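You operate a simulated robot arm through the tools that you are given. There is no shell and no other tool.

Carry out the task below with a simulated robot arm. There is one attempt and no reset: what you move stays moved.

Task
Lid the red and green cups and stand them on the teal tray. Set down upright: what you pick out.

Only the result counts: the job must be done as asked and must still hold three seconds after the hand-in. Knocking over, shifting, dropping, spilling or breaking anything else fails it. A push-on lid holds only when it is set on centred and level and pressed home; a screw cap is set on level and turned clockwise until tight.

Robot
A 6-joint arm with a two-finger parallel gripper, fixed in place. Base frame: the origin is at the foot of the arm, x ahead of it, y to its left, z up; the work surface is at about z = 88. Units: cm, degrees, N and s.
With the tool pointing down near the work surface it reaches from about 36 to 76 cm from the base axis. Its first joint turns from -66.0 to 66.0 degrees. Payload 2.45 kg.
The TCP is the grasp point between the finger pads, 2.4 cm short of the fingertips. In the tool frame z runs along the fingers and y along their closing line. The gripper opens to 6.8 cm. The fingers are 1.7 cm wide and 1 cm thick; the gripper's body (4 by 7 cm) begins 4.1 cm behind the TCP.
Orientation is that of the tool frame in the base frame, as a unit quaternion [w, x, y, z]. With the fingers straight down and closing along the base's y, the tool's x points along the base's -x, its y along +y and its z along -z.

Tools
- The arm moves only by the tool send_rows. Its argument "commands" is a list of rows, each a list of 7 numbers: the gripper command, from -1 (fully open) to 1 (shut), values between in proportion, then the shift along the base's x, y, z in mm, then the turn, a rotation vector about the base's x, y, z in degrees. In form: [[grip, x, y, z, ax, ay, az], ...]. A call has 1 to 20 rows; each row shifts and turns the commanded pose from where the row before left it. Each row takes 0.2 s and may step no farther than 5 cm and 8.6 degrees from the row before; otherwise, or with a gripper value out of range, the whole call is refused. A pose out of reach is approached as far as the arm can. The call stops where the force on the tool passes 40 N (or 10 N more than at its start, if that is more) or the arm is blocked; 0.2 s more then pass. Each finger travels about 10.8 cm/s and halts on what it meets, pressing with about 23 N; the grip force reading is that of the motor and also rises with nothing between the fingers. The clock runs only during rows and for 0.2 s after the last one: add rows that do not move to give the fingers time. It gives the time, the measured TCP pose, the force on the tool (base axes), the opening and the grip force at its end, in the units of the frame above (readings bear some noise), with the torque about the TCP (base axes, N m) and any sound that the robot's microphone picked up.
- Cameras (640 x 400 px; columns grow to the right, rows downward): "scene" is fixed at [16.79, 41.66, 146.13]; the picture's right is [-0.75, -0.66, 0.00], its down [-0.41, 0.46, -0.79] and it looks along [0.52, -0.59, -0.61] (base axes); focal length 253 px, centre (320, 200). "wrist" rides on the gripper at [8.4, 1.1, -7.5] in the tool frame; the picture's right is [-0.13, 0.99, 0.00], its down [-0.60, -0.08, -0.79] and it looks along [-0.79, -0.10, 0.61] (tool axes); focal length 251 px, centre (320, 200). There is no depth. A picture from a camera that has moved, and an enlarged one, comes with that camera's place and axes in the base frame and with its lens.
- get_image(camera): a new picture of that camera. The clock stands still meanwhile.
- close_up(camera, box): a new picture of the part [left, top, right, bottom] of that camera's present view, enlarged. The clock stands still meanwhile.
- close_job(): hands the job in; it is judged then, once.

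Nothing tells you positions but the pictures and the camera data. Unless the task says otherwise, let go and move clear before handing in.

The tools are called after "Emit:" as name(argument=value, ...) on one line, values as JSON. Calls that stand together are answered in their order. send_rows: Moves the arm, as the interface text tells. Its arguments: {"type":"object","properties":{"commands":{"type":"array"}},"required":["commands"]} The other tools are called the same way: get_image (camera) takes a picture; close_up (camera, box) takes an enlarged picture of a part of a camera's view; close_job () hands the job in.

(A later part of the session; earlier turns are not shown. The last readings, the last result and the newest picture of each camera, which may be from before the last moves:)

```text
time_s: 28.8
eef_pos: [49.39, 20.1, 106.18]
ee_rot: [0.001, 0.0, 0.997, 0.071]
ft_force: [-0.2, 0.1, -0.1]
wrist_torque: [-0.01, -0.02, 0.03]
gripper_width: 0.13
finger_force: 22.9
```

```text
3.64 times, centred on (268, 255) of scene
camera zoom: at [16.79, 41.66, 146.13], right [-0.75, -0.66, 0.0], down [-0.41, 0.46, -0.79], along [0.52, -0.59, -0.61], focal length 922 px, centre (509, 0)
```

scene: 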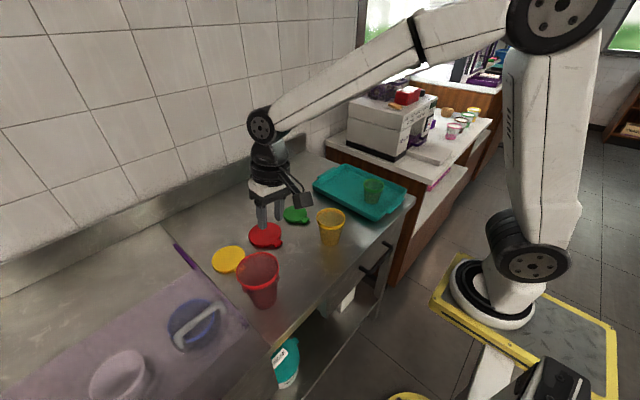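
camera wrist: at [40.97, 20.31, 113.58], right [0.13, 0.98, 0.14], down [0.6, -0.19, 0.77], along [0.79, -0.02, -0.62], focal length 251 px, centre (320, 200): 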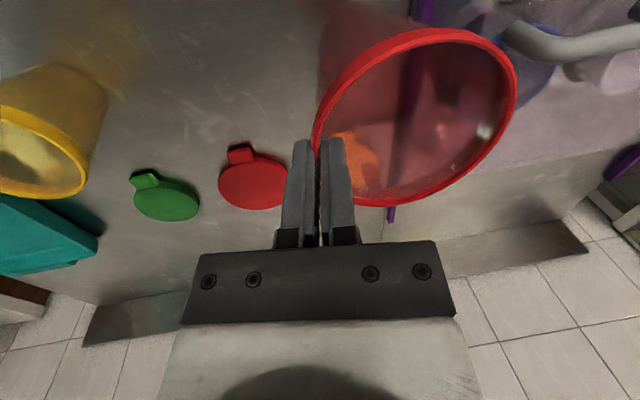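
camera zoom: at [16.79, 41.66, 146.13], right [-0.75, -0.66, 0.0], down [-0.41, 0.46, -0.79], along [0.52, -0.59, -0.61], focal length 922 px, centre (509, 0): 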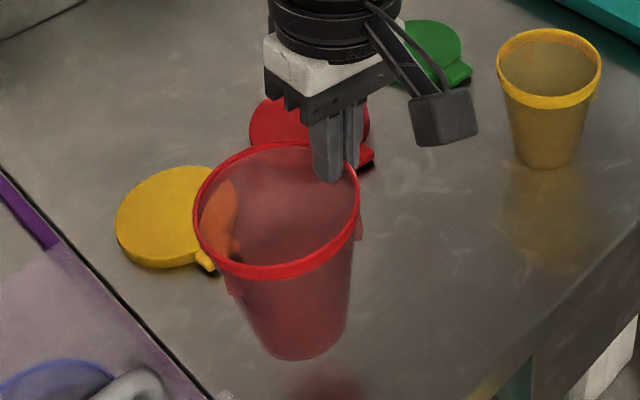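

The red cup is held upright. I'll raise it clear of everything and carry it over the far half of the tray.

Emit:
send_rows(commands=[[1, 0, 0, 30, 0, 0, 0], [1, 0, 0, 40, 0, 0, 0], [1, 0, 0, 40, 0, 0, 0], [1, 0, 0, 20, 0, 0, 0], [1, 6, -20, 0, 0, 0, 0], [1, 10, -35, 0, 0, 0, 0], [1, 10, -35, 0, 0, 0, 0], [1, 10, -35, 0, 0, 0, 0], [1, 10, -35, 0, 0, 0, 0], [1, 10, -35, 0, 0, 0, 0], [1, 10, -35, 0, 0, 0, 0], [1, 10, -35, 0, 0, 0, 0], [1, 10, -35, 0, 0, 0, 0], [1, 10, -35, 0, 0, 0, 0], [1, 10, -35, 0, 0, 0, 0], [1, 10, -35, 0, 0, 0, 0], [1, 10, -35, 0, 0, 0, 0], [1, 10, -35, 0, 0, 0, 0], [1, 10, -35, 0, 0, 0, 0], [1, 0, 0, 0, 0, 0, 0]])

Emit:
get_image(camera="wrist")

Emit:
get_image(camera="scene")

```text
time_s: 33.0
eef_pos: [63.76, -30.69, 118.88]
ee_rot: [0.0, 0.001, 0.997, 0.072]
ft_force: [-0.4, 0.5, -1.0]
wrist_torque: [-0.01, 0.02, 0.0]
gripper_width: 0.14
finger_force: 22.8
```

```text
taken
camera wrist: at [55.28, -30.6, 126.4], right [0.13, 0.98, 0.14], down [0.6, -0.19, 0.77], along [0.79, -0.02, -0.62], focal length 251 px, centre (320, 200)
```

wrist: 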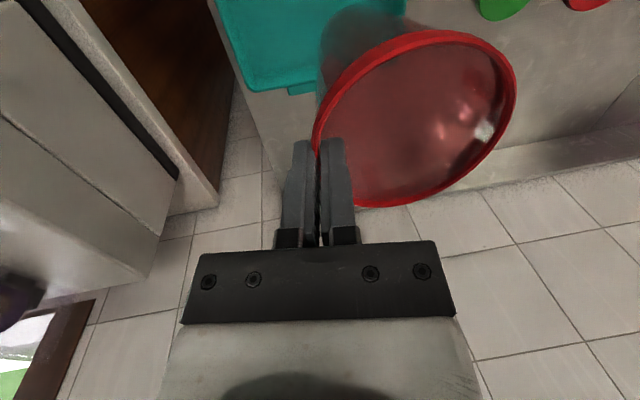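

```text
taken
```

scene: 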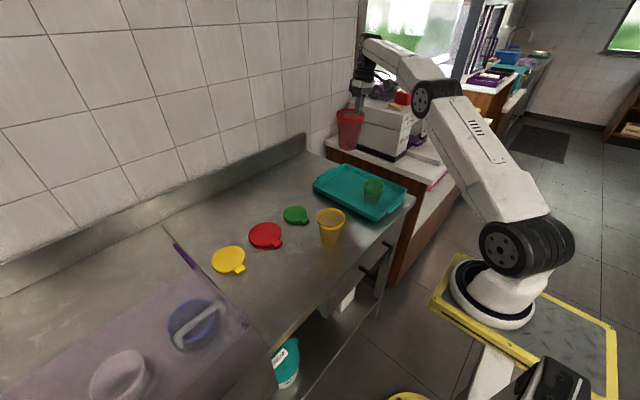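

The red cup is over the tray's far half, at about (63.3, -26.3) and well apart from the green cup. I'll lower it to just above the floor.

Emit:
send_rows(commands=[[1, 0, 0, -40, 0, 0, 0], [1, 0, 0, -40, 0, 0, 0], [1, 0, 0, -40, 0, 0, 0], [1, 0, 0, -25, 0, 0, 0], [1, 0, 0, -12, 0, 0, 0], [1, 0, 0, 0, 0, 0, 0]])

Emit:
close_up(camera="scene", box=[310, 120, 420, 220])

Emit:
get_image(camera="wrist")

```text
time_s: 34.4
eef_pos: [63.83, -30.75, 103.36]
ee_rot: [0.001, 0.0, 0.997, 0.071]
ft_force: [-0.2, -0.2, -0.2]
wrist_torque: [-0.01, -0.01, 0.02]
gripper_width: 0.12
finger_force: 22.7
```

```text
4.00 times, centred on (365, 170) of scene
camera zoom: at [16.79, 41.66, 146.13], right [-0.75, -0.66, 0.0], down [-0.41, 0.46, -0.79], along [0.52, -0.59, -0.61], focal length 1014 px, centre (140, 320)
```

zoom: 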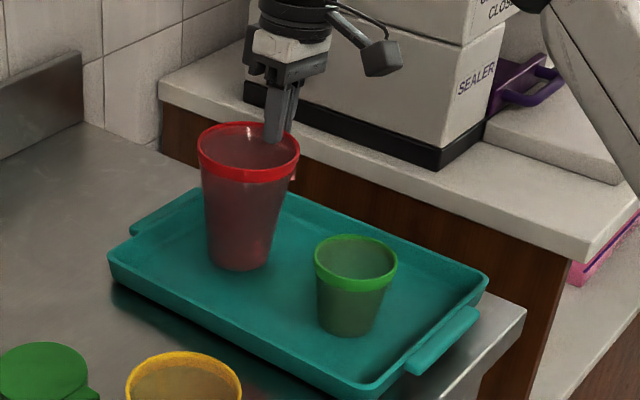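

```text
taken
camera wrist: at [55.41, -30.56, 110.92], right [0.13, 0.98, 0.14], down [0.6, -0.19, 0.78], along [0.79, -0.02, -0.62], focal length 251 px, centre (320, 200)
```

wrist: 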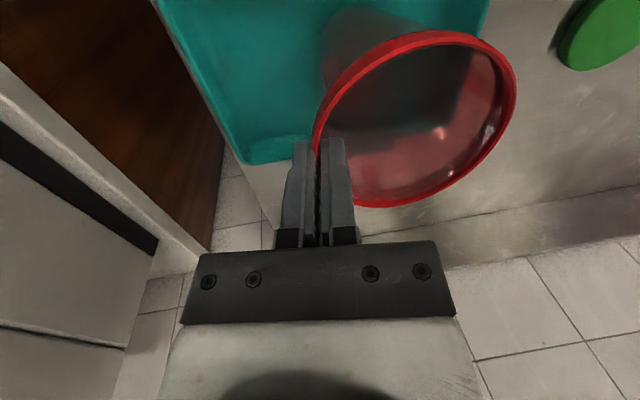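

Emit:
send_rows(commands=[[1, 0, 0, -5, 0, 0, 0], [1, 0, 0, -4, 0, 0, 0], [1, 0, 0, 0, 0, 0, 0]])

Emit:
send_rows(commands=[[1, 0, 0, -2, 0, 0, 0], [1, 0, 0, 0, 0, 0, 0]])

Emit:
send_rows(commands=[[1, 0, 0, -2, 0, 0, 0], [1, 0, 0, 0, 0, 0, 0]])

```text
time_s: 35.2
eef_pos: [63.92, -30.77, 102.43]
ee_rot: [0.001, 0.0, 0.997, 0.071]
ft_force: [-0.1, -0.6, -0.8]
wrist_torque: [0.0, -0.03, -0.04]
gripper_width: 0.14
finger_force: 23.0
```

```text
time_s: 35.8
eef_pos: [63.81, -30.76, 102.21]
ee_rot: [0.001, 0.0, 0.998, 0.07]
ft_force: [-0.7, 0.7, -1.1]
wrist_torque: [0.0, 0.01, 0.02]
gripper_width: 0.16
finger_force: 23.1
```

```text
time_s: 36.4
eef_pos: [63.91, -30.77, 102.12]
ee_rot: [0.0, 0.001, 0.998, 0.07]
ft_force: [-0.6, 0.3, -0.4]
wrist_torque: [-0.03, 0.0, 0.0]
gripper_width: 0.13
finger_force: 22.7
```

Emit:
send_rows(commands=[[1, 0, 0, -2, 0, 0, 0], [1, 0, 0, 0, 0, 0, 0]])

Emit:
send_rows(commands=[[1, 0, 0, -1, 0, 0, 0], [1, 0, 0, 0, 0, 0, 0]])

Emit:
send_rows(commands=[[1, 0, 0, -1, 0, 0, 0], [1, 0, 0, 0, 0, 0, 0]])

```text
time_s: 37.0
eef_pos: [63.87, -30.83, 101.84]
ee_rot: [0.001, 0.0, 0.997, 0.071]
ft_force: [-0.7, 0.0, -0.1]
wrist_torque: [0.01, 0.0, 0.0]
gripper_width: 0.15
finger_force: 22.7
```

```text
time_s: 37.6
eef_pos: [64.0, -30.82, 101.74]
ee_rot: [0.001, 0.0, 0.998, 0.07]
ft_force: [0.1, 0.0, -0.3]
wrist_torque: [-0.03, 0.0, 0.02]
gripper_width: 0.14
finger_force: 22.8
```

```text
time_s: 38.2
eef_pos: [63.99, -30.81, 101.74]
ee_rot: [0.002, -0.001, 0.998, 0.071]
ft_force: [-0.9, -1.5, 5.2]
wrist_torque: [0.0, 0.2, 0.1]
gripper_width: 0.13
finger_force: 23.7
```

Contact is just starting (about 5 N), so the red cup is on the tray floor. I'll open gently and check.

Emit:
send_rows(commands=[[0.8, 0, 0, 0, 0, 0, 0], [0.6, 0, 0, 0, 0, 0, 0], [0.3, 0, 0, 0, 0, 0, 0], [0.3, 0, 0, 0, 0, 0, 0]])

Emit:
close_up(camera="scene", box=[310, 120, 420, 220])

Emit:
get_image(camera="wrist")

```text
time_s: 39.2
eef_pos: [63.87, -30.75, 101.6]
ee_rot: [0.001, 0.0, 0.997, 0.071]
ft_force: [-0.5, -0.7, 0.5]
wrist_torque: [-0.02, 0.03, 0.0]
gripper_width: 2.36
finger_force: 0.0
```

```text
4.00 times, centred on (365, 170) of scene
camera zoom: at [16.79, 41.66, 146.13], right [-0.75, -0.66, 0.0], down [-0.41, 0.46, -0.79], along [0.52, -0.59, -0.61], focal length 1014 px, centre (140, 320)
```

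zoom: 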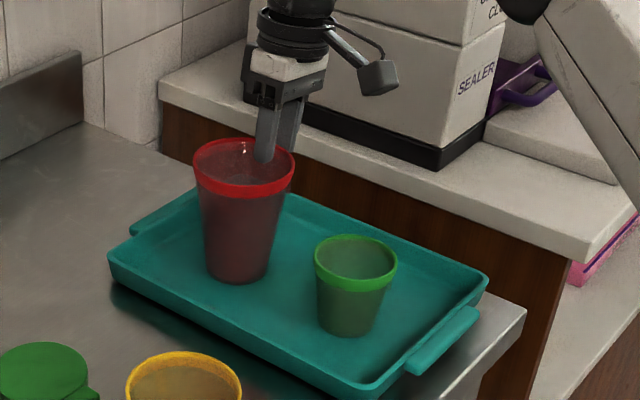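

```text
taken
camera wrist: at [55.48, -30.56, 109.17], right [0.13, 0.98, 0.14], down [0.6, -0.19, 0.78], along [0.79, -0.02, -0.62], focal length 251 px, centre (320, 200)
```

wrist: 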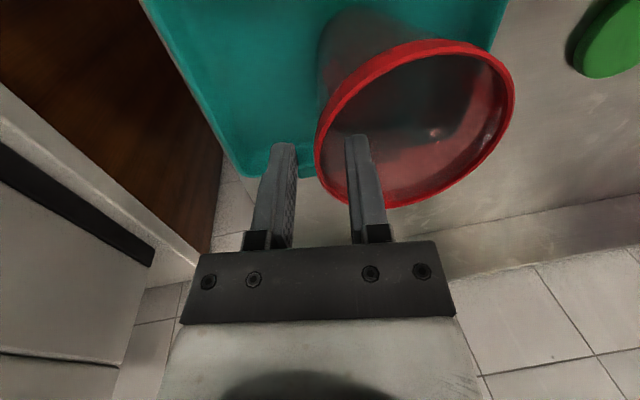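

Both cups stand on the tray. I'll rise, level the hand, and back up for a measuring view of both rims.

Emit:
send_rows(commands=[[0.3, 0, 0, 20, 0, 0, 0], [0.3, 0, 0, 45, 0, 0, 0], [0.3, 0, 0, 45, 0, 0, 0], [0.3, 0, 0, 45, 0, 0, 0], [0.3, 0, 0, 20, -8.1, 0, 0], [0, -40, 8, 0, 0, 0, 0], [-0.3, -40, 8, 0, 0, 0, 0], [-0.3, -40, 8, 0, 0, 0, 0], [-0.3, -40, 8, 0, 0, 0, 0], [-0.3, -40, 6, 0, 0, 0, 0], [-0.3, 0, 0, 0, 0, 0, 0]])

Emit:
get_image(camera="wrist")

Emit:
close_up(camera="wrist", box=[220, 0, 476, 160])

Emit:
close_up(camera="scene", box=[340, 130, 420, 210])

```text
time_s: 41.6
eef_pos: [43.71, -26.94, 119.06]
ee_rot: [0.001, 0.0, 1.0, 0.0]
ft_force: [-0.2, -0.8, -0.3]
wrist_torque: [0.03, 0.0, 0.01]
gripper_width: 4.43
finger_force: 0.1
```

```text
taken
camera wrist: at [35.16, -25.62, 126.48], right [0.13, 0.99, 0.0], down [0.6, -0.08, 0.79], along [0.79, -0.1, -0.61], focal length 251 px, centre (320, 200)
```

wrist: 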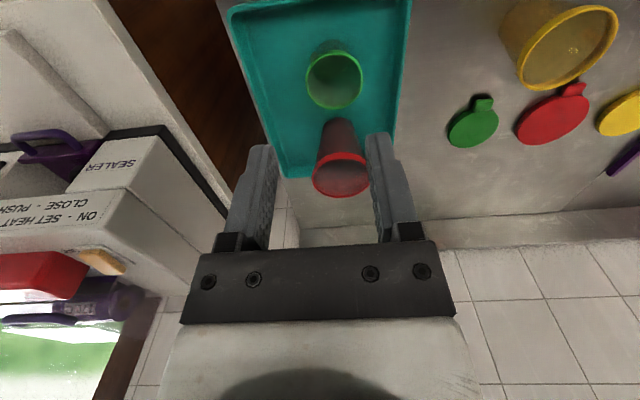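

```text
2.50 times, centred on (348, 80) of wrist
camera zoom: at [35.16, -25.62, 126.48], right [0.13, 0.99, 0.0], down [0.6, -0.08, 0.79], along [0.79, -0.1, -0.61], focal length 629 px, centre (250, 500)
```

zoom: 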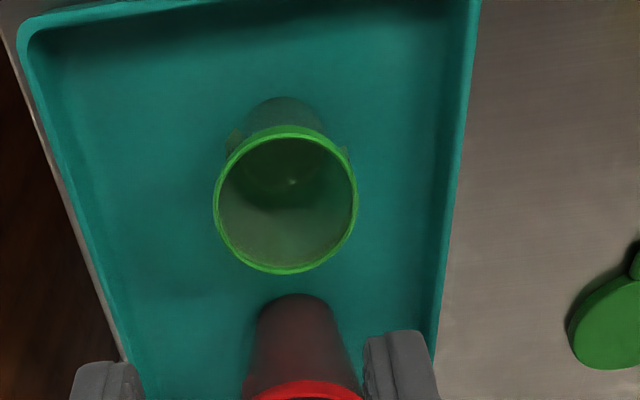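

```text
5.00 times, centred on (380, 170) of scene
camera zoom: at [16.79, 41.66, 146.13], right [-0.75, -0.66, 0.0], down [-0.41, 0.46, -0.79], along [0.52, -0.59, -0.61], focal length 1267 px, centre (20, 350)
```

zoom: 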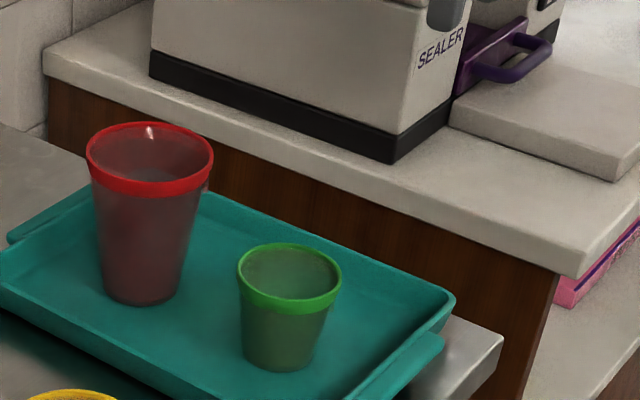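

I measure the green cup at (50.9, -25.9) with its rim at z≈96.2, and the red cup at about (63.5, -26.2) with its rim at z≈100.7. Next I'll move to where I can look closely at the lids and their tabs.

Emit:
send_rows(commands=[[-0.3, 14, 40, -5, 0, 0, 0], [-0.3, 14, 40, -5, 0, 0, 0], [-0.3, 14, 40, -10, 0, 0, 0], [-0.3, 14, 40, -10, 0, 0, 0], [-0.3, 14, 40, -10, 0, 0, 0], [-0.3, 14, 42, -10, 0, 0, 0], [-0.3, 0, 0, -20, 0, 0, 0], [-0.3, 0, 0, 0, 0, 0, 0]])

Emit:
get_image(camera="wrist")

Emit:
close_up(camera="wrist", box=[240, 70, 400, 170])

Emit:
close_up(camera="scene", box=[270, 190, 334, 240])

```text
time_s: 43.4
eef_pos: [52.54, -2.5, 111.89]
ee_rot: [0.001, 0.0, 1.0, 0.0]
ft_force: [0.3, 0.1, -0.9]
wrist_torque: [0.03, 0.0, -0.06]
gripper_width: 4.42
finger_force: 0.1
```

```text
taken
camera wrist: at [44.0, -1.33, 119.5], right [0.13, 0.99, 0.0], down [0.6, -0.08, 0.79], along [0.79, -0.1, -0.61], focal length 251 px, centre (320, 200)
```

wrist: 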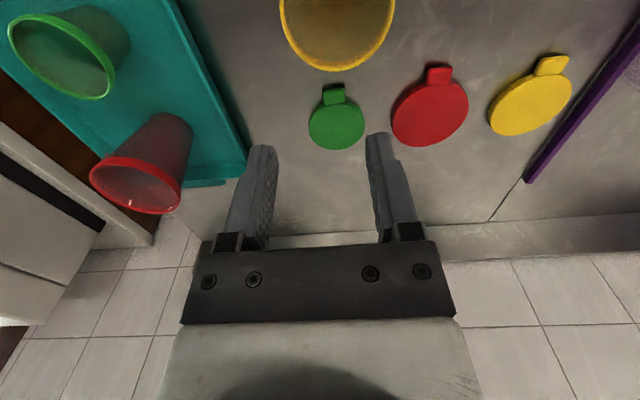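

```text
4.00 times, centred on (320, 120) of wrist
camera zoom: at [44.0, -1.33, 119.5], right [0.13, 0.99, 0.0], down [0.6, -0.08, 0.79], along [0.79, -0.1, -0.61], focal length 1006 px, centre (320, 520)
```

zoom: 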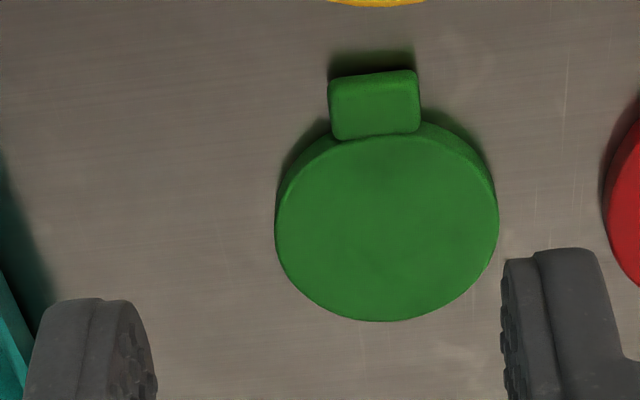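

```text
8.00 times, centred on (302, 215) of scene
camera zoom: at [16.79, 41.66, 146.13], right [-0.75, -0.66, 0.0], down [-0.41, 0.46, -0.79], along [0.52, -0.59, -0.61], focal length 2027 px, centre (464, 80)
```

zoom: 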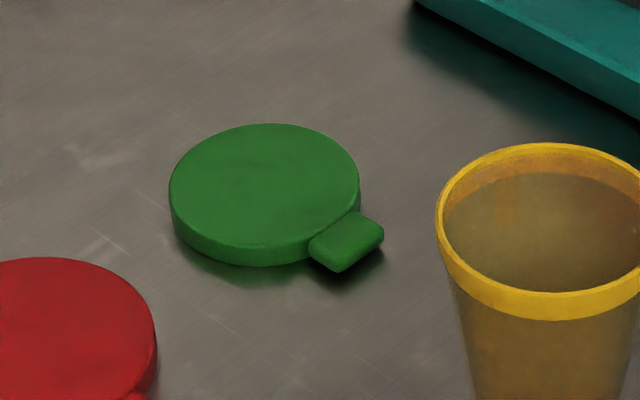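

The green lid is centred at about (66.6, -1.9). Its tab spans x 60.4–62.7, is about 2.9 cm wide, and points toward the robot. The wrist camera would hang over the yellow cup if I came straight down, so I'll lean the hand 24° forward about y first and then check from a hover.

Emit:
send_rows(commands=[[-0.3, 0, 0, 0, 0, 8, 0], [-0.3, 0, 0, 0, 0, 8, 0], [-0.3, 0, 0, 0, 0, 8, 0], [-0.3, 32, 2, 0, 0, 0, 0], [-0.3, 32, 2, 0, 0, 0, 0], [-0.3, 32, 2, -10, 0, 0, 0], [-0.3, 0, 0, -40, 0, 0, 0], [-0.3, 0, 0, -40, 0, 0, 0], [-0.3, 0, 0, -30, 0, 0, 0], [-0.3, 0, 0, 0, 0, 0, 0]])

Emit:
get_image(camera="wrist")

Emit:
close_up(camera="scene", box=[260, 160, 364, 240])

```text
time_s: 45.6
eef_pos: [61.84, -2.29, 100.13]
ee_rot: [-0.207, 0.0, 0.978, 0.0]
ft_force: [-0.3, 0.4, 0.9]
wrist_torque: [-0.03, 0.0, 0.0]
gripper_width: 4.43
finger_force: 0.1
```

```text
taken
camera wrist: at [57.13, -1.13, 110.36], right [0.12, 0.99, -0.05], down [0.87, -0.08, 0.48], along [0.47, -0.1, -0.88], focal length 251 px, centre (320, 200)
```

wrist: 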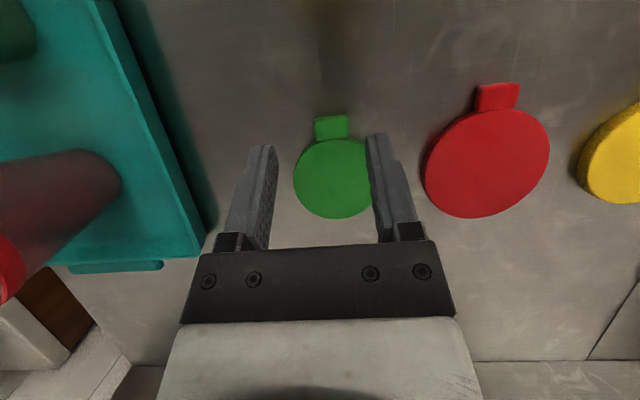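

```text
5.00 times, centred on (312, 200) of scene
camera zoom: at [16.79, 41.66, 146.13], right [-0.75, -0.66, 0.0], down [-0.41, 0.46, -0.79], along [0.52, -0.59, -0.61], focal length 1267 px, centre (360, 200)
```

zoom: 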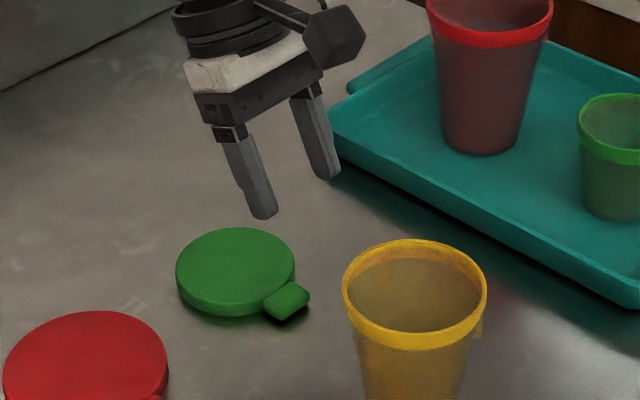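

The tab centre is at (61.6, -1.85), so I'll shift 4 mm in x and y and lower the open fingers around it to just above the counter.

Emit:
send_rows(commands=[[-0.3, 4, 4, -30, 0, 0, 0], [-0.3, 0, 0, -30, 0, 0, 0], [-0.3, 0, 0, -20, 0, 0, 0], [-0.3, 0, 0, 0, 0, 0, 0]])

Emit:
get_image(camera="wrist")

Emit:
close_up(camera="scene", box=[260, 160, 364, 240])

```text
time_s: 46.6
eef_pos: [62.51, -1.81, 91.94]
ee_rot: [-0.207, -0.001, 0.978, -0.001]
ft_force: [-0.6, 0.3, -0.1]
wrist_torque: [0.01, 0.03, 0.01]
gripper_width: 4.44
finger_force: 0.0
```

```text
taken
camera wrist: at [57.74, -0.55, 102.3], right [0.12, 0.99, -0.05], down [0.87, -0.08, 0.48], along [0.47, -0.1, -0.88], focal length 251 px, centre (320, 200)
```

wrist: 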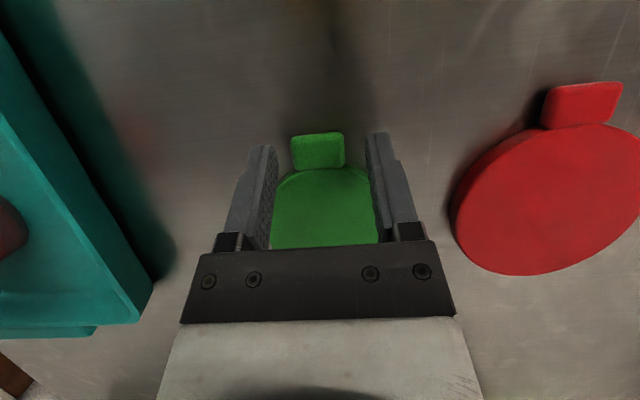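

```text
5.00 times, centred on (312, 200) of scene
camera zoom: at [16.79, 41.66, 146.13], right [-0.75, -0.66, 0.0], down [-0.41, 0.46, -0.79], along [0.52, -0.59, -0.61], focal length 1267 px, centre (360, 200)
```

zoom: 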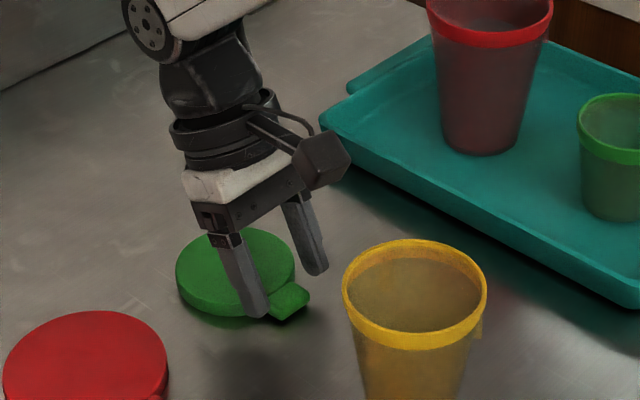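

The fingers are centred on the tab, so I'll go down the last centimetre in small steps.

Emit:
send_rows(commands=[[-0.3, -1, 0, -5, 0, 0, 0], [-0.3, 0, 0, -3, 0, 0, 0], [-0.3, 0, 0, 0, 0, 0, 0]])

Emit:
send_rows(commands=[[-0.3, 0, 0, -2, 0, 0, 0], [-0.3, 0, 0, 0, 0, 0, 0]])

Emit:
get_image(camera="wrist")

Emit:
close_up(camera="scene", box=[280, 190, 344, 240])

```text
time_s: 47.4
eef_pos: [62.4, -1.66, 91.35]
ee_rot: [-0.207, 0.0, 0.978, 0.0]
ft_force: [0.7, -0.3, 0.3]
wrist_torque: [-0.03, 0.0, 0.01]
gripper_width: 4.42
finger_force: 0.1
```

```text
time_s: 48.0
eef_pos: [62.32, -1.72, 91.24]
ee_rot: [-0.207, 0.0, 0.978, 0.0]
ft_force: [0.6, 0.1, 0.0]
wrist_torque: [0.02, -0.01, -0.02]
gripper_width: 4.43
finger_force: 0.1
```

```text
taken
camera wrist: at [57.61, -0.41, 101.46], right [0.12, 0.99, -0.05], down [0.87, -0.08, 0.48], along [0.47, -0.1, -0.88], focal length 251 px, centre (320, 200)
```

wrist: 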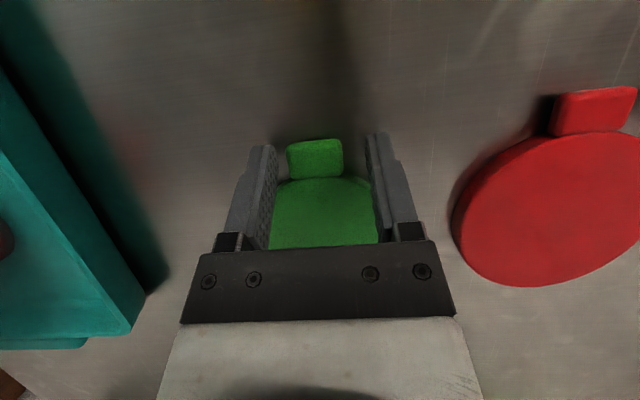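

```text
8.00 times, centred on (312, 215) of scene
camera zoom: at [16.79, 41.66, 146.13], right [-0.75, -0.66, 0.0], down [-0.41, 0.46, -0.79], along [0.52, -0.59, -0.61], focal length 2027 px, centre (384, 80)
```

zoom: 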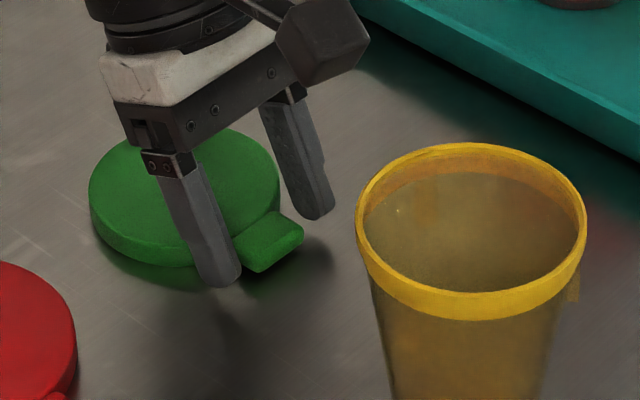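

Emit:
send_rows(commands=[[-0.3, 0, -1.5, -2, 0, 0, 0], [-0.3, 0, 0, -1, 0, 0, 0], [-0.3, 0, 0, 0, 0, 0, 0]])

Emit:
send_rows(commands=[[-0.3, 0, 0, -1, 0, 0, 0], [-0.3, 0, 0, 0, 0, 0, 0]])

Emit:
send_rows(commands=[[-0.3, 0, 0, -1, 0, 0, 0], [-0.3, 0, 0, 0, 0, 0, 0]])

```text
time_s: 48.8
eef_pos: [62.38, -1.7, 90.86]
ee_rot: [-0.207, -0.001, 0.978, -0.001]
ft_force: [-0.4, 0.3, 0.4]
wrist_torque: [0.0, -0.01, -0.01]
gripper_width: 4.4
finger_force: 0.0
```

```text
time_s: 49.4
eef_pos: [62.3, -1.73, 90.77]
ee_rot: [-0.208, 0.0, 0.978, 0.0]
ft_force: [-0.3, -0.5, -1.3]
wrist_torque: [-0.01, 0.01, -0.05]
gripper_width: 4.43
finger_force: 0.1
```

```text
time_s: 50.0
eef_pos: [62.33, -1.77, 90.71]
ee_rot: [-0.207, -0.001, 0.978, -0.001]
ft_force: [0.0, -0.8, -0.7]
wrist_torque: [0.01, 0.01, 0.02]
gripper_width: 4.41
finger_force: 0.1
```

The tips are just above the counter and still free, so I'll close on the tab.

Emit:
send_rows(commands=[[-0.1, 0, 0, 0, 0, 0, 0], [0.05, 0, 0, 0, 0, 0, 0], [0.15, 0, 0, 0, 0, 0, 0], [0.3, 0, 0, 0, 0, 0, 0], [1, 0, 0, 0, 0, 0, 0], [1, 0, 0, 0, 0, 0, 0]])

Emit:
get_image(camera="wrist")

Emit:
close_up(camera="scene", box=[280, 190, 344, 240])

```text
time_s: 51.4
eef_pos: [62.2, -1.95, 90.79]
ee_rot: [-0.207, 0.0, 0.978, 0.0]
ft_force: [0.1, -0.1, 0.1]
wrist_torque: [0.02, 0.03, 0.01]
gripper_width: 2.84
finger_force: 22.9
```

```text
taken
camera wrist: at [57.55, -0.67, 100.94], right [0.12, 0.99, -0.05], down [0.87, -0.08, 0.48], along [0.47, -0.1, -0.88], focal length 251 px, centre (320, 200)
```

wrist: 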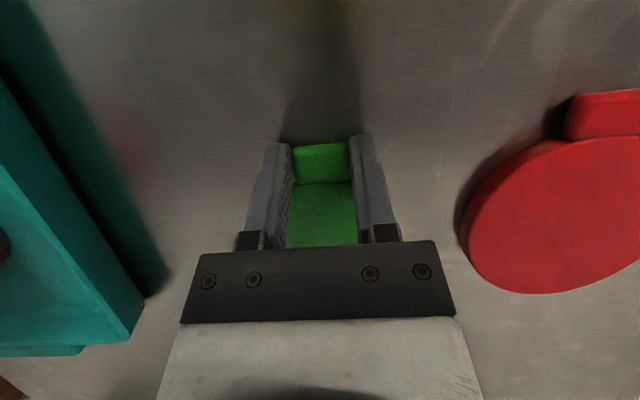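

```text
8.00 times, centred on (312, 215) of scene
camera zoom: at [16.79, 41.66, 146.13], right [-0.75, -0.66, 0.0], down [-0.41, 0.46, -0.79], along [0.52, -0.59, -0.61], focal length 2027 px, centre (384, 80)
```

zoom: 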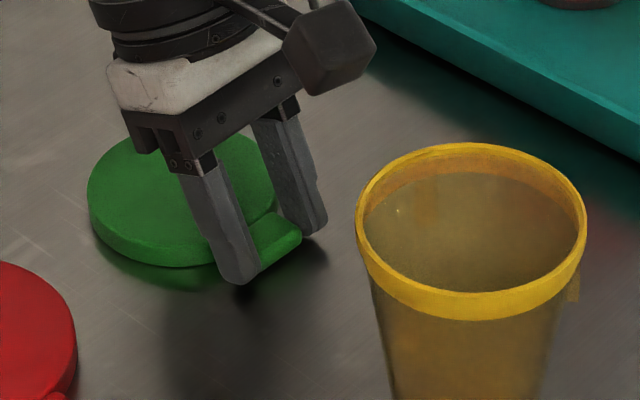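

The tab is gripped at 2.84 cm. I'll lift a little and check that the lid hangs level.

Emit:
send_rows(commands=[[1, 0, 0, 5, 0, 0, 0], [1, 0, 0, 15, 0, 0, 0], [1, 0, 0, 20, 0, 0, 0], [1, 0, 0, 0, 0, 0, 0]])

Emit:
get_image(camera="wrist")

Emit:
close_up(camera="scene", box=[270, 170, 350, 230])

```text
time_s: 52.4
eef_pos: [62.23, -1.65, 94.83]
ee_rot: [-0.207, 0.0, 0.978, 0.0]
ft_force: [-0.4, 0.0, -0.3]
wrist_torque: [0.0, 0.02, -0.01]
gripper_width: 2.87
finger_force: 22.7
```

```text
taken
camera wrist: at [57.61, -0.48, 104.98], right [0.12, 0.99, -0.05], down [0.87, -0.08, 0.48], along [0.47, -0.1, -0.88], focal length 251 px, centre (320, 200)
```

wrist: 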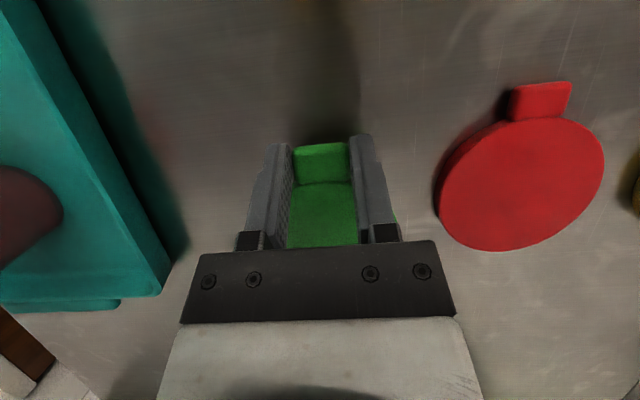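

```text
6.67 times, centred on (310, 200) of scene
camera zoom: at [16.79, 41.66, 146.13], right [-0.75, -0.66, 0.0], down [-0.41, 0.46, -0.79], along [0.52, -0.59, -0.61], focal length 1690 px, centre (387, 200)
```

zoom: 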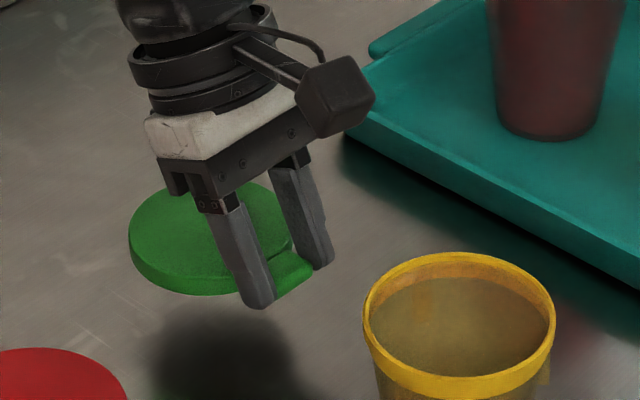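

The lid hangs level. I'll raise it above everything and carry it to just above the green cup.

Emit:
send_rows(commands=[[1, 0, 0, 30, 0, 0, 0], [1, 0, 0, 40, 0, 0, 0], [1, 0, 0, 40, 0, 0, 0], [1, 0, 0, 25, 0, 0, 0], [1, -12, -20, 0, 0, 0, 0], [1, -18, -28, 0, 0, 0, 0], [1, -18, -28, 0, 0, 0, 0], [1, -18, -28, 0, 0, 0, 0], [1, -18, -28, 0, 0, 0, 0], [1, -18, -28, 0, 0, 0, 0], [1, -18, -28, 0, 0, 0, 0], [1, -18, -28, 0, 0, 0, 0], [1, -18, -25, 0, 0, 0, 0], [1, 0, 0, 0, 0, 0, 0]])

Emit:
get_image(camera="wrist")

Emit:
close_up(camera="scene", box=[330, 100, 450, 220])

```text
time_s: 55.4
eef_pos: [46.49, -26.21, 108.17]
ee_rot: [-0.208, 0.0, 0.978, 0.0]
ft_force: [-0.2, 0.1, -0.2]
wrist_torque: [-0.02, -0.03, -0.01]
gripper_width: 2.86
finger_force: 22.7
```

```text
taken
camera wrist: at [41.77, -24.94, 118.35], right [0.12, 0.99, -0.05], down [0.87, -0.08, 0.48], along [0.47, -0.1, -0.88], focal length 251 px, centre (320, 200)
```

wrist: 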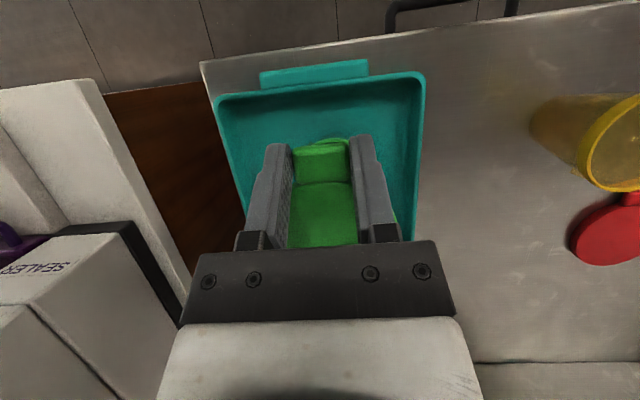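

```text
3.33 times, centred on (390, 160) of scene
camera zoom: at [16.79, 41.66, 146.13], right [-0.75, -0.66, 0.0], down [-0.41, 0.46, -0.79], along [0.52, -0.59, -0.61], focal length 845 px, centre (87, 333)
```

zoom: 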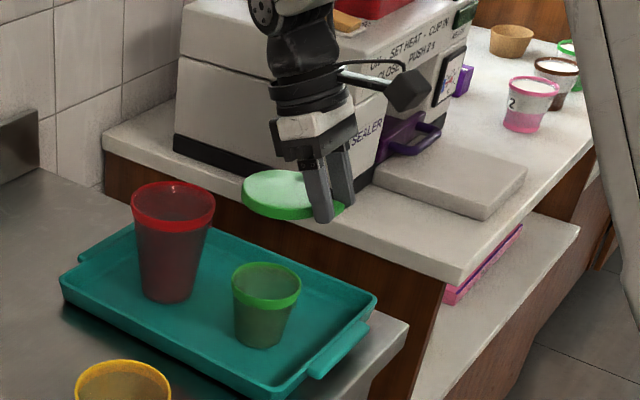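

The lid is over the green cup, needing about 3 mm in +y. I'll lower to about 1 cm above the rim and compare the outlines closely.

Emit:
send_rows(commands=[[1, 0, 2.5, -30, 0, 0, 0], [1, 0, 0, -30, 0, 0, 0], [1, 0, 0, -18, 0, 0, 0], [1, 0, 0, 0, 0, 0, 0], [1, 0, 0, 0, 0, 0, 0]])

Emit:
close_up(camera="scene", box=[355, 150, 435, 210])

Emit:
close_up(camera="wrist", box=[220, 80, 440, 260])

```text
time_s: 56.6
eef_pos: [46.43, -25.78, 100.07]
ee_rot: [-0.207, 0.0, 0.978, 0.0]
ft_force: [-0.1, 0.0, -1.0]
wrist_torque: [0.0, 0.04, -0.02]
gripper_width: 2.85
finger_force: 23.1
```

```text
6.67 times, centred on (395, 180) of scene
camera zoom: at [16.79, 41.66, 146.13], right [-0.75, -0.66, 0.0], down [-0.41, 0.46, -0.79], along [0.52, -0.59, -0.61], focal length 1690 px, centre (-180, 333)
```

zoom: 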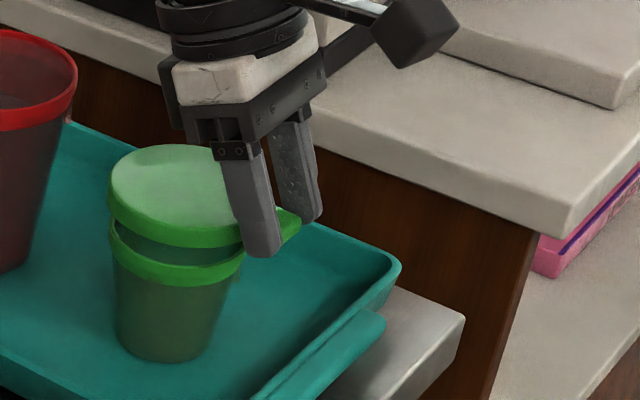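

```text
2.22 times, centred on (330, 170) of wrist
camera zoom: at [41.82, -24.55, 110.42], right [0.12, 0.99, -0.05], down [0.87, -0.08, 0.48], along [0.47, -0.1, -0.88], focal length 559 px, centre (298, 267)
```

zoom: 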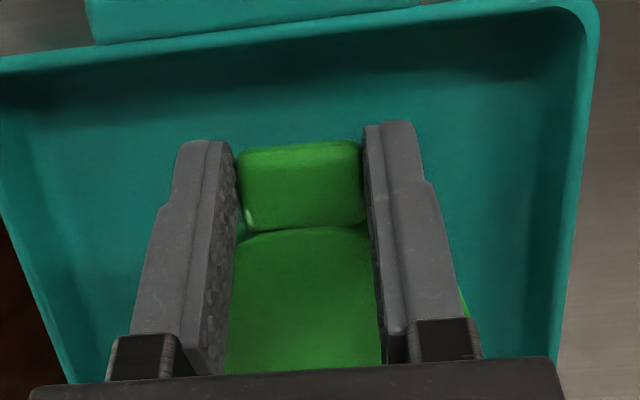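

Emit:
close_up(camera="scene", box=[366, 166, 402, 196])

Emit:
get_image(camera="wrist")

```text
13.33 times, centred on (384, 181) of scene
camera zoom: at [16.79, 41.66, 146.13], right [-0.75, -0.66, 0.0], down [-0.41, 0.46, -0.79], along [0.52, -0.59, -0.61], focal length 3379 px, centre (-533, 453)
```

zoom: 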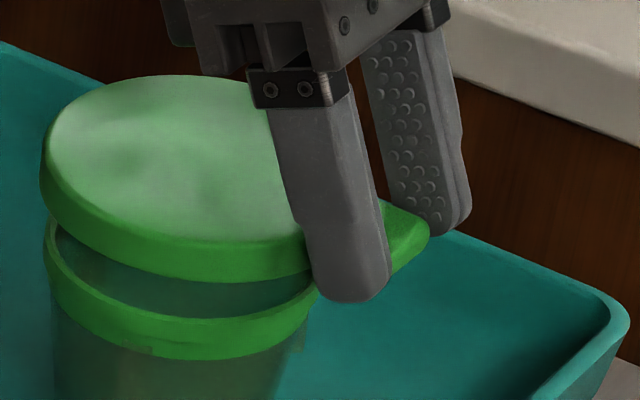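

```text
taken
camera wrist: at [41.82, -24.55, 110.42], right [0.12, 0.99, -0.05], down [0.87, -0.08, 0.48], along [0.47, -0.1, -0.88], focal length 251 px, centre (320, 200)
```

wrist: 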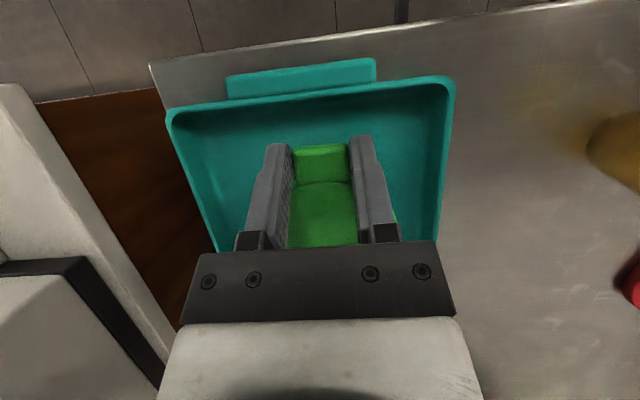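

The lid and rim outlines line up sideways. Front-to-back depends on the actual gap, so I'll lower in small steps and note the height at first contact.

Emit:
send_rows(commands=[[1, 1, 0, -4, 0, 0, 0], [1, 0, 0, -2, 0, 0, 0], [1, 0, 0, 0, 0, 0, 0]])

Emit:
send_rows(commands=[[1, 0, 0, -2, 0, 0, 0], [1, 0, 0, 0, 0, 0, 0]])

Emit:
close_up(camera="scene", box=[366, 166, 402, 196])

```text
time_s: 57.4
eef_pos: [46.71, -25.82, 99.67]
ee_rot: [-0.207, 0.0, 0.978, 0.0]
ft_force: [0.3, 0.1, -0.8]
wrist_torque: [0.0, 0.02, -0.01]
gripper_width: 2.85
finger_force: 23.1
```

```text
time_s: 58.0
eef_pos: [46.67, -25.74, 99.43]
ee_rot: [-0.207, 0.0, 0.978, 0.0]
ft_force: [1.0, -0.5, 0.2]
wrist_torque: [-0.01, 0.0, 0.02]
gripper_width: 2.86
finger_force: 23.2
```

```text
13.33 times, centred on (384, 181) of scene
camera zoom: at [16.79, 41.66, 146.13], right [-0.75, -0.66, 0.0], down [-0.41, 0.46, -0.79], along [0.52, -0.59, -0.61], focal length 3379 px, centre (-533, 453)
```

zoom: 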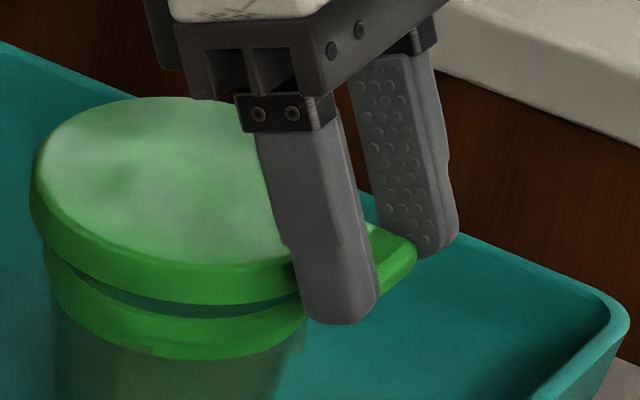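

Emit:
send_rows(commands=[[1, 0, 0, -2, 0, 0, 0], [1, 0, 0, 0, 0, 0, 0]])

Emit:
send_rows(commands=[[1, 0, 0, -2, 0, 0, 0], [1, 0, 0, 0, 0, 0, 0]])

Emit:
send_rows(commands=[[1, 0, 0, -1, 0, 0, 0], [1, 0, 0, 0, 0, 0, 0]])

Emit:
close_up(camera="scene", box=[366, 166, 402, 196])

```text
time_s: 58.6
eef_pos: [46.86, -25.78, 99.35]
ee_rot: [-0.208, 0.0, 0.978, -0.001]
ft_force: [0.2, 0.3, -0.3]
wrist_torque: [-0.01, 0.0, 0.01]
gripper_width: 2.87
finger_force: 22.8
```

```text
time_s: 59.2
eef_pos: [46.75, -25.75, 99.21]
ee_rot: [-0.207, 0.0, 0.978, 0.0]
ft_force: [0.1, 1.0, -0.4]
wrist_torque: [0.03, 0.01, 0.01]
gripper_width: 2.84
finger_force: 23.4
```

```text
time_s: 59.8
eef_pos: [46.88, -25.8, 99.02]
ee_rot: [-0.207, 0.001, 0.978, 0.0]
ft_force: [0.1, -0.3, -0.2]
wrist_torque: [0.03, 0.01, 0.0]
gripper_width: 2.85
finger_force: 23.5
```

```text
13.33 times, centred on (384, 181) of scene
camera zoom: at [16.79, 41.66, 146.13], right [-0.75, -0.66, 0.0], down [-0.41, 0.46, -0.79], along [0.52, -0.59, -0.61], focal length 3379 px, centre (-533, 453)
```

zoom: 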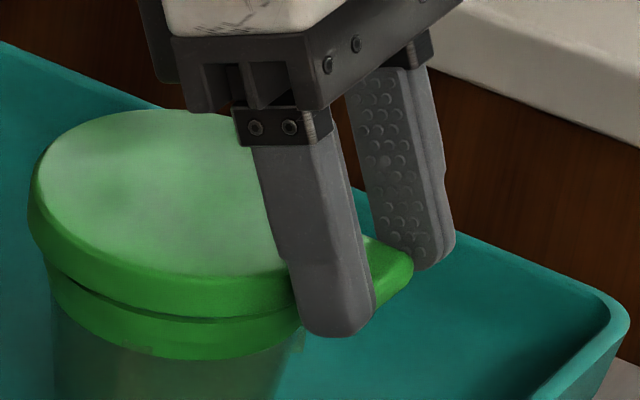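

Emit:
send_rows(commands=[[1, 0, 0, -1, 0, 0, 0], [1, 0, 0, 0, 0, 0, 0]])

Emit:
send_rows(commands=[[1, 0, 0, -1, 0, 0, 0], [1, 0, 0, 0, 0, 0, 0]])

Emit:
send_rows(commands=[[1, 0, 0, -1, 0, 0, 0], [1, 0, 0, 0, 0, 0, 0]])

Emit:
close_up(camera="scene", box=[366, 166, 402, 196])

```text
time_s: 60.4
eef_pos: [46.76, -25.81, 98.9]
ee_rot: [-0.207, 0.0, 0.978, 0.0]
ft_force: [-0.3, 0.4, -0.1]
wrist_torque: [0.04, 0.03, 0.01]
gripper_width: 2.82
finger_force: 23.0
```

```text
time_s: 61.0
eef_pos: [46.77, -25.75, 98.87]
ee_rot: [-0.207, -0.001, 0.978, 0.0]
ft_force: [0.8, 0.3, -0.4]
wrist_torque: [0.01, 0.01, 0.0]
gripper_width: 2.88
finger_force: 22.5
```

```text
time_s: 61.6
eef_pos: [46.72, -25.84, 98.63]
ee_rot: [-0.207, 0.0, 0.978, 0.0]
ft_force: [0.1, -0.4, -0.1]
wrist_torque: [0.02, 0.01, -0.01]
gripper_width: 2.86
finger_force: 22.7
```

```text
13.33 times, centred on (384, 181) of scene
camera zoom: at [16.79, 41.66, 146.13], right [-0.75, -0.66, 0.0], down [-0.41, 0.46, -0.79], along [0.52, -0.59, -0.61], focal length 3379 px, centre (-533, 453)
```

zoom: 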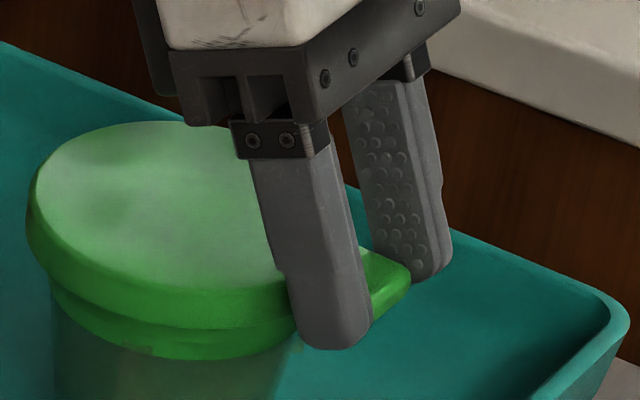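

Emit:
send_rows(commands=[[1, -1, -0.5, -1, 0, 0, 0], [1, 0, 0, 0, 0, 0, 0]])

Emit:
send_rows(commands=[[1, 0, 0, -1, 0, 0, 0], [1, 0, 0, 0, 0, 0, 0]])

Emit:
send_rows(commands=[[1, 0, 0, -1, 0, 0, 0], [1, 0, 0, 0, 0, 0, 0]])

Emit:
close_up(camera="scene", box=[366, 166, 402, 196])

```text
time_s: 62.2
eef_pos: [46.63, -25.91, 98.6]
ee_rot: [-0.207, 0.0, 0.978, 0.0]
ft_force: [0.0, -0.3, 0.0]
wrist_torque: [-0.05, 0.04, 0.01]
gripper_width: 2.83
finger_force: 23.6
```

```text
time_s: 62.8
eef_pos: [46.73, -25.8, 98.54]
ee_rot: [-0.208, 0.0, 0.978, 0.001]
ft_force: [0.5, -0.3, 0.7]
wrist_torque: [0.02, 0.01, 0.01]
gripper_width: 2.83
finger_force: 22.8
```

```text
time_s: 63.4
eef_pos: [46.59, -25.91, 98.44]
ee_rot: [-0.207, 0.0, 0.978, 0.0]
ft_force: [-0.5, -0.6, 0.5]
wrist_torque: [-0.02, -0.01, 0.01]
gripper_width: 2.84
finger_force: 23.2
```

```text
13.33 times, centred on (384, 181) of scene
camera zoom: at [16.79, 41.66, 146.13], right [-0.75, -0.66, 0.0], down [-0.41, 0.46, -0.79], along [0.52, -0.59, -0.61], focal length 3379 px, centre (-533, 453)
```

zoom: 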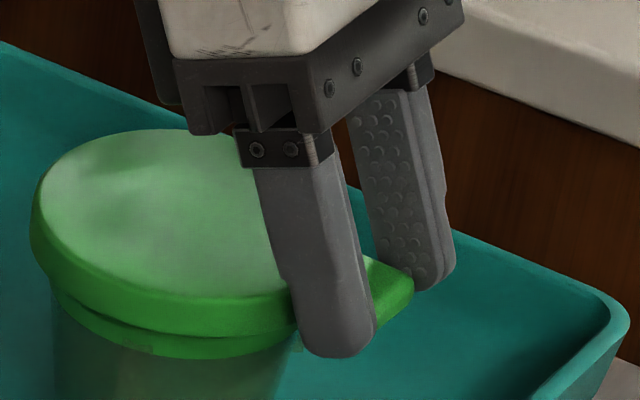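

The skirt appears to be dropping over the rim without touching, which suggests good alignment. I'll continue down in 1 mm steps.

Emit:
send_rows(commands=[[1, 0, 0, -1, 0, 0, 0], [1, 0, 0, 0, 0, 0, 0]])

Emit:
send_rows(commands=[[1, 0, 0, -1, 0, 0, 0], [1, 0, 0, 0, 0, 0, 0]])

Emit:
send_rows(commands=[[1, 0, 0, -1, 0, 0, 0], [1, 0, 0, 0, 0, 0, 0]])

Emit:
close_up(camera="scene", box=[366, 166, 402, 196])

```text
time_s: 64.0
eef_pos: [46.58, -25.72, 98.38]
ee_rot: [-0.206, 0.0, 0.978, -0.001]
ft_force: [-0.1, 0.4, -0.4]
wrist_torque: [-0.02, 0.02, 0.02]
gripper_width: 2.84
finger_force: 22.8
```

```text
time_s: 64.6
eef_pos: [46.66, -25.72, 98.12]
ee_rot: [-0.207, 0.0, 0.978, 0.0]
ft_force: [0.3, -0.7, -0.6]
wrist_torque: [0.01, -0.01, -0.01]
gripper_width: 2.87
finger_force: 23.2
```

```text
time_s: 65.2
eef_pos: [46.57, -25.75, 98.08]
ee_rot: [-0.207, 0.001, 0.978, 0.0]
ft_force: [-0.1, -0.6, 0.4]
wrist_torque: [-0.02, -0.02, 0.01]
gripper_width: 2.86
finger_force: 23.1
```

```text
13.33 times, centred on (384, 181) of scene
camera zoom: at [16.79, 41.66, 146.13], right [-0.75, -0.66, 0.0], down [-0.41, 0.46, -0.79], along [0.52, -0.59, -0.61], focal length 3379 px, centre (-533, 453)
```

zoom: 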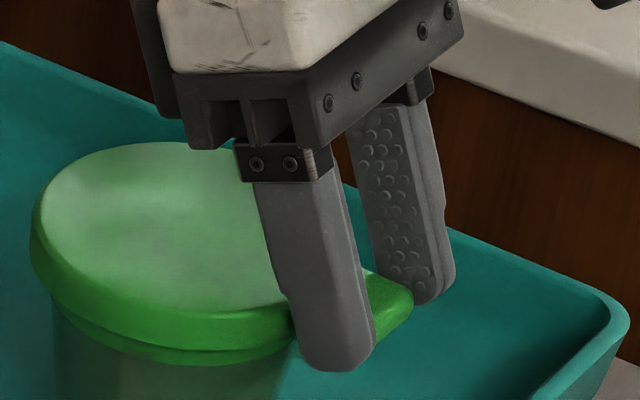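

Emit:
send_rows(commands=[[1, 0, 0, -1, 0, 0, 0], [1, 0, 0, 0, 0, 0, 0]])

Emit:
send_rows(commands=[[1, 0, 0, -1, 0, 0, 0], [1, 0, 0, 0, 0, 0, 0]])

Emit:
send_rows(commands=[[1, 0, 0, -1, 0, 0, 0], [1, 0, 0, 0, 0, 0, 0]])

Emit:
close_up(camera="scene", box=[366, 166, 402, 196])

```text
time_s: 65.8
eef_pos: [46.52, -25.79, 98.0]
ee_rot: [-0.206, 0.0, 0.978, 0.001]
ft_force: [0.6, -0.8, -0.7]
wrist_torque: [0.01, 0.04, -0.04]
gripper_width: 2.85
finger_force: 22.8
```

```text
time_s: 66.4
eef_pos: [46.65, -25.73, 97.85]
ee_rot: [-0.207, 0.0, 0.978, 0.0]
ft_force: [0.1, 0.1, -1.0]
wrist_torque: [-0.01, 0.0, -0.05]
gripper_width: 2.87
finger_force: 23.1
```

```text
time_s: 67.0
eef_pos: [46.63, -25.73, 97.87]
ee_rot: [-0.207, 0.0, 0.978, 0.0]
ft_force: [0.2, 0.1, -0.2]
wrist_torque: [0.01, 0.0, -0.02]
gripper_width: 2.88
finger_force: 22.9
```

```text
13.33 times, centred on (384, 181) of scene
camera zoom: at [16.79, 41.66, 146.13], right [-0.75, -0.66, 0.0], down [-0.41, 0.46, -0.79], along [0.52, -0.59, -0.61], focal length 3379 px, centre (-533, 453)
```

zoom: 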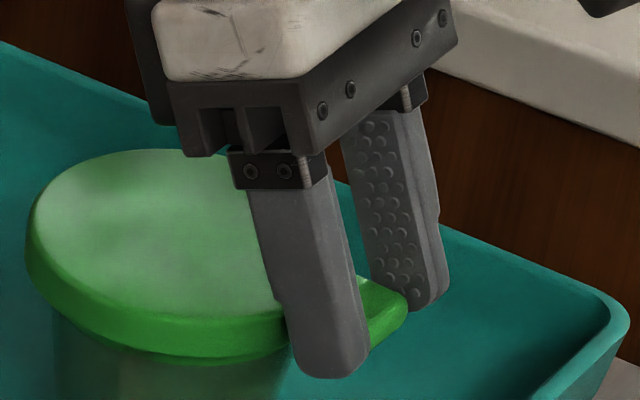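

Emit:
send_rows(commands=[[1, 0, 0, -1, 0, 0, 0], [1, 0, 0, 0, 0, 0, 0]])

Emit:
send_rows(commands=[[1, 0, 0, -1, 0, 0, 0], [1, 0, 0, 0, 0, 0, 0]])

Emit:
send_rows(commands=[[1, 0, 0, -1, 0, 0, 0], [1, 0, 0, 0, 0, 0, 0]])

Emit:
close_up(camera="scene", box=[366, 166, 402, 196])

```text
time_s: 67.6
eef_pos: [46.56, -25.8, 97.7]
ee_rot: [-0.207, 0.0, 0.978, 0.0]
ft_force: [0.2, 0.1, -0.2]
wrist_torque: [0.01, 0.01, -0.02]
gripper_width: 2.88
finger_force: 23.2
```

```text
time_s: 68.2
eef_pos: [46.72, -25.74, 97.65]
ee_rot: [-0.207, 0.0, 0.978, 0.0]
ft_force: [0.1, 0.4, 0.2]
wrist_torque: [-0.01, 0.03, -0.02]
gripper_width: 2.85
finger_force: 22.9
```

```text
time_s: 68.8
eef_pos: [46.54, -25.85, 97.68]
ee_rot: [-0.207, 0.0, 0.978, 0.0]
ft_force: [0.7, 0.8, -0.4]
wrist_torque: [0.02, 0.02, 0.0]
gripper_width: 2.8
finger_force: 23.1
```

```text
13.33 times, centred on (384, 181) of scene
camera zoom: at [16.79, 41.66, 146.13], right [-0.75, -0.66, 0.0], down [-0.41, 0.46, -0.79], along [0.52, -0.59, -0.61], focal length 3379 px, centre (-533, 453)
```

zoom: 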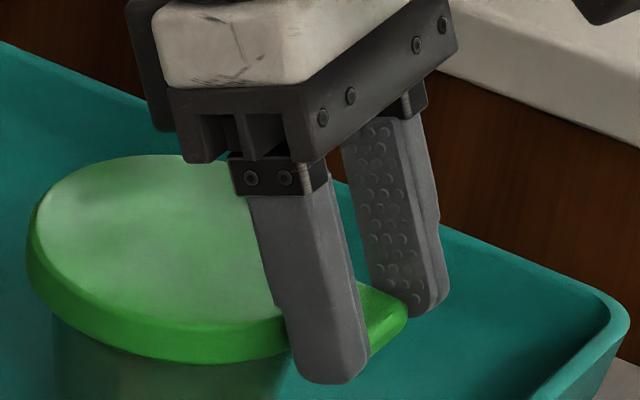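

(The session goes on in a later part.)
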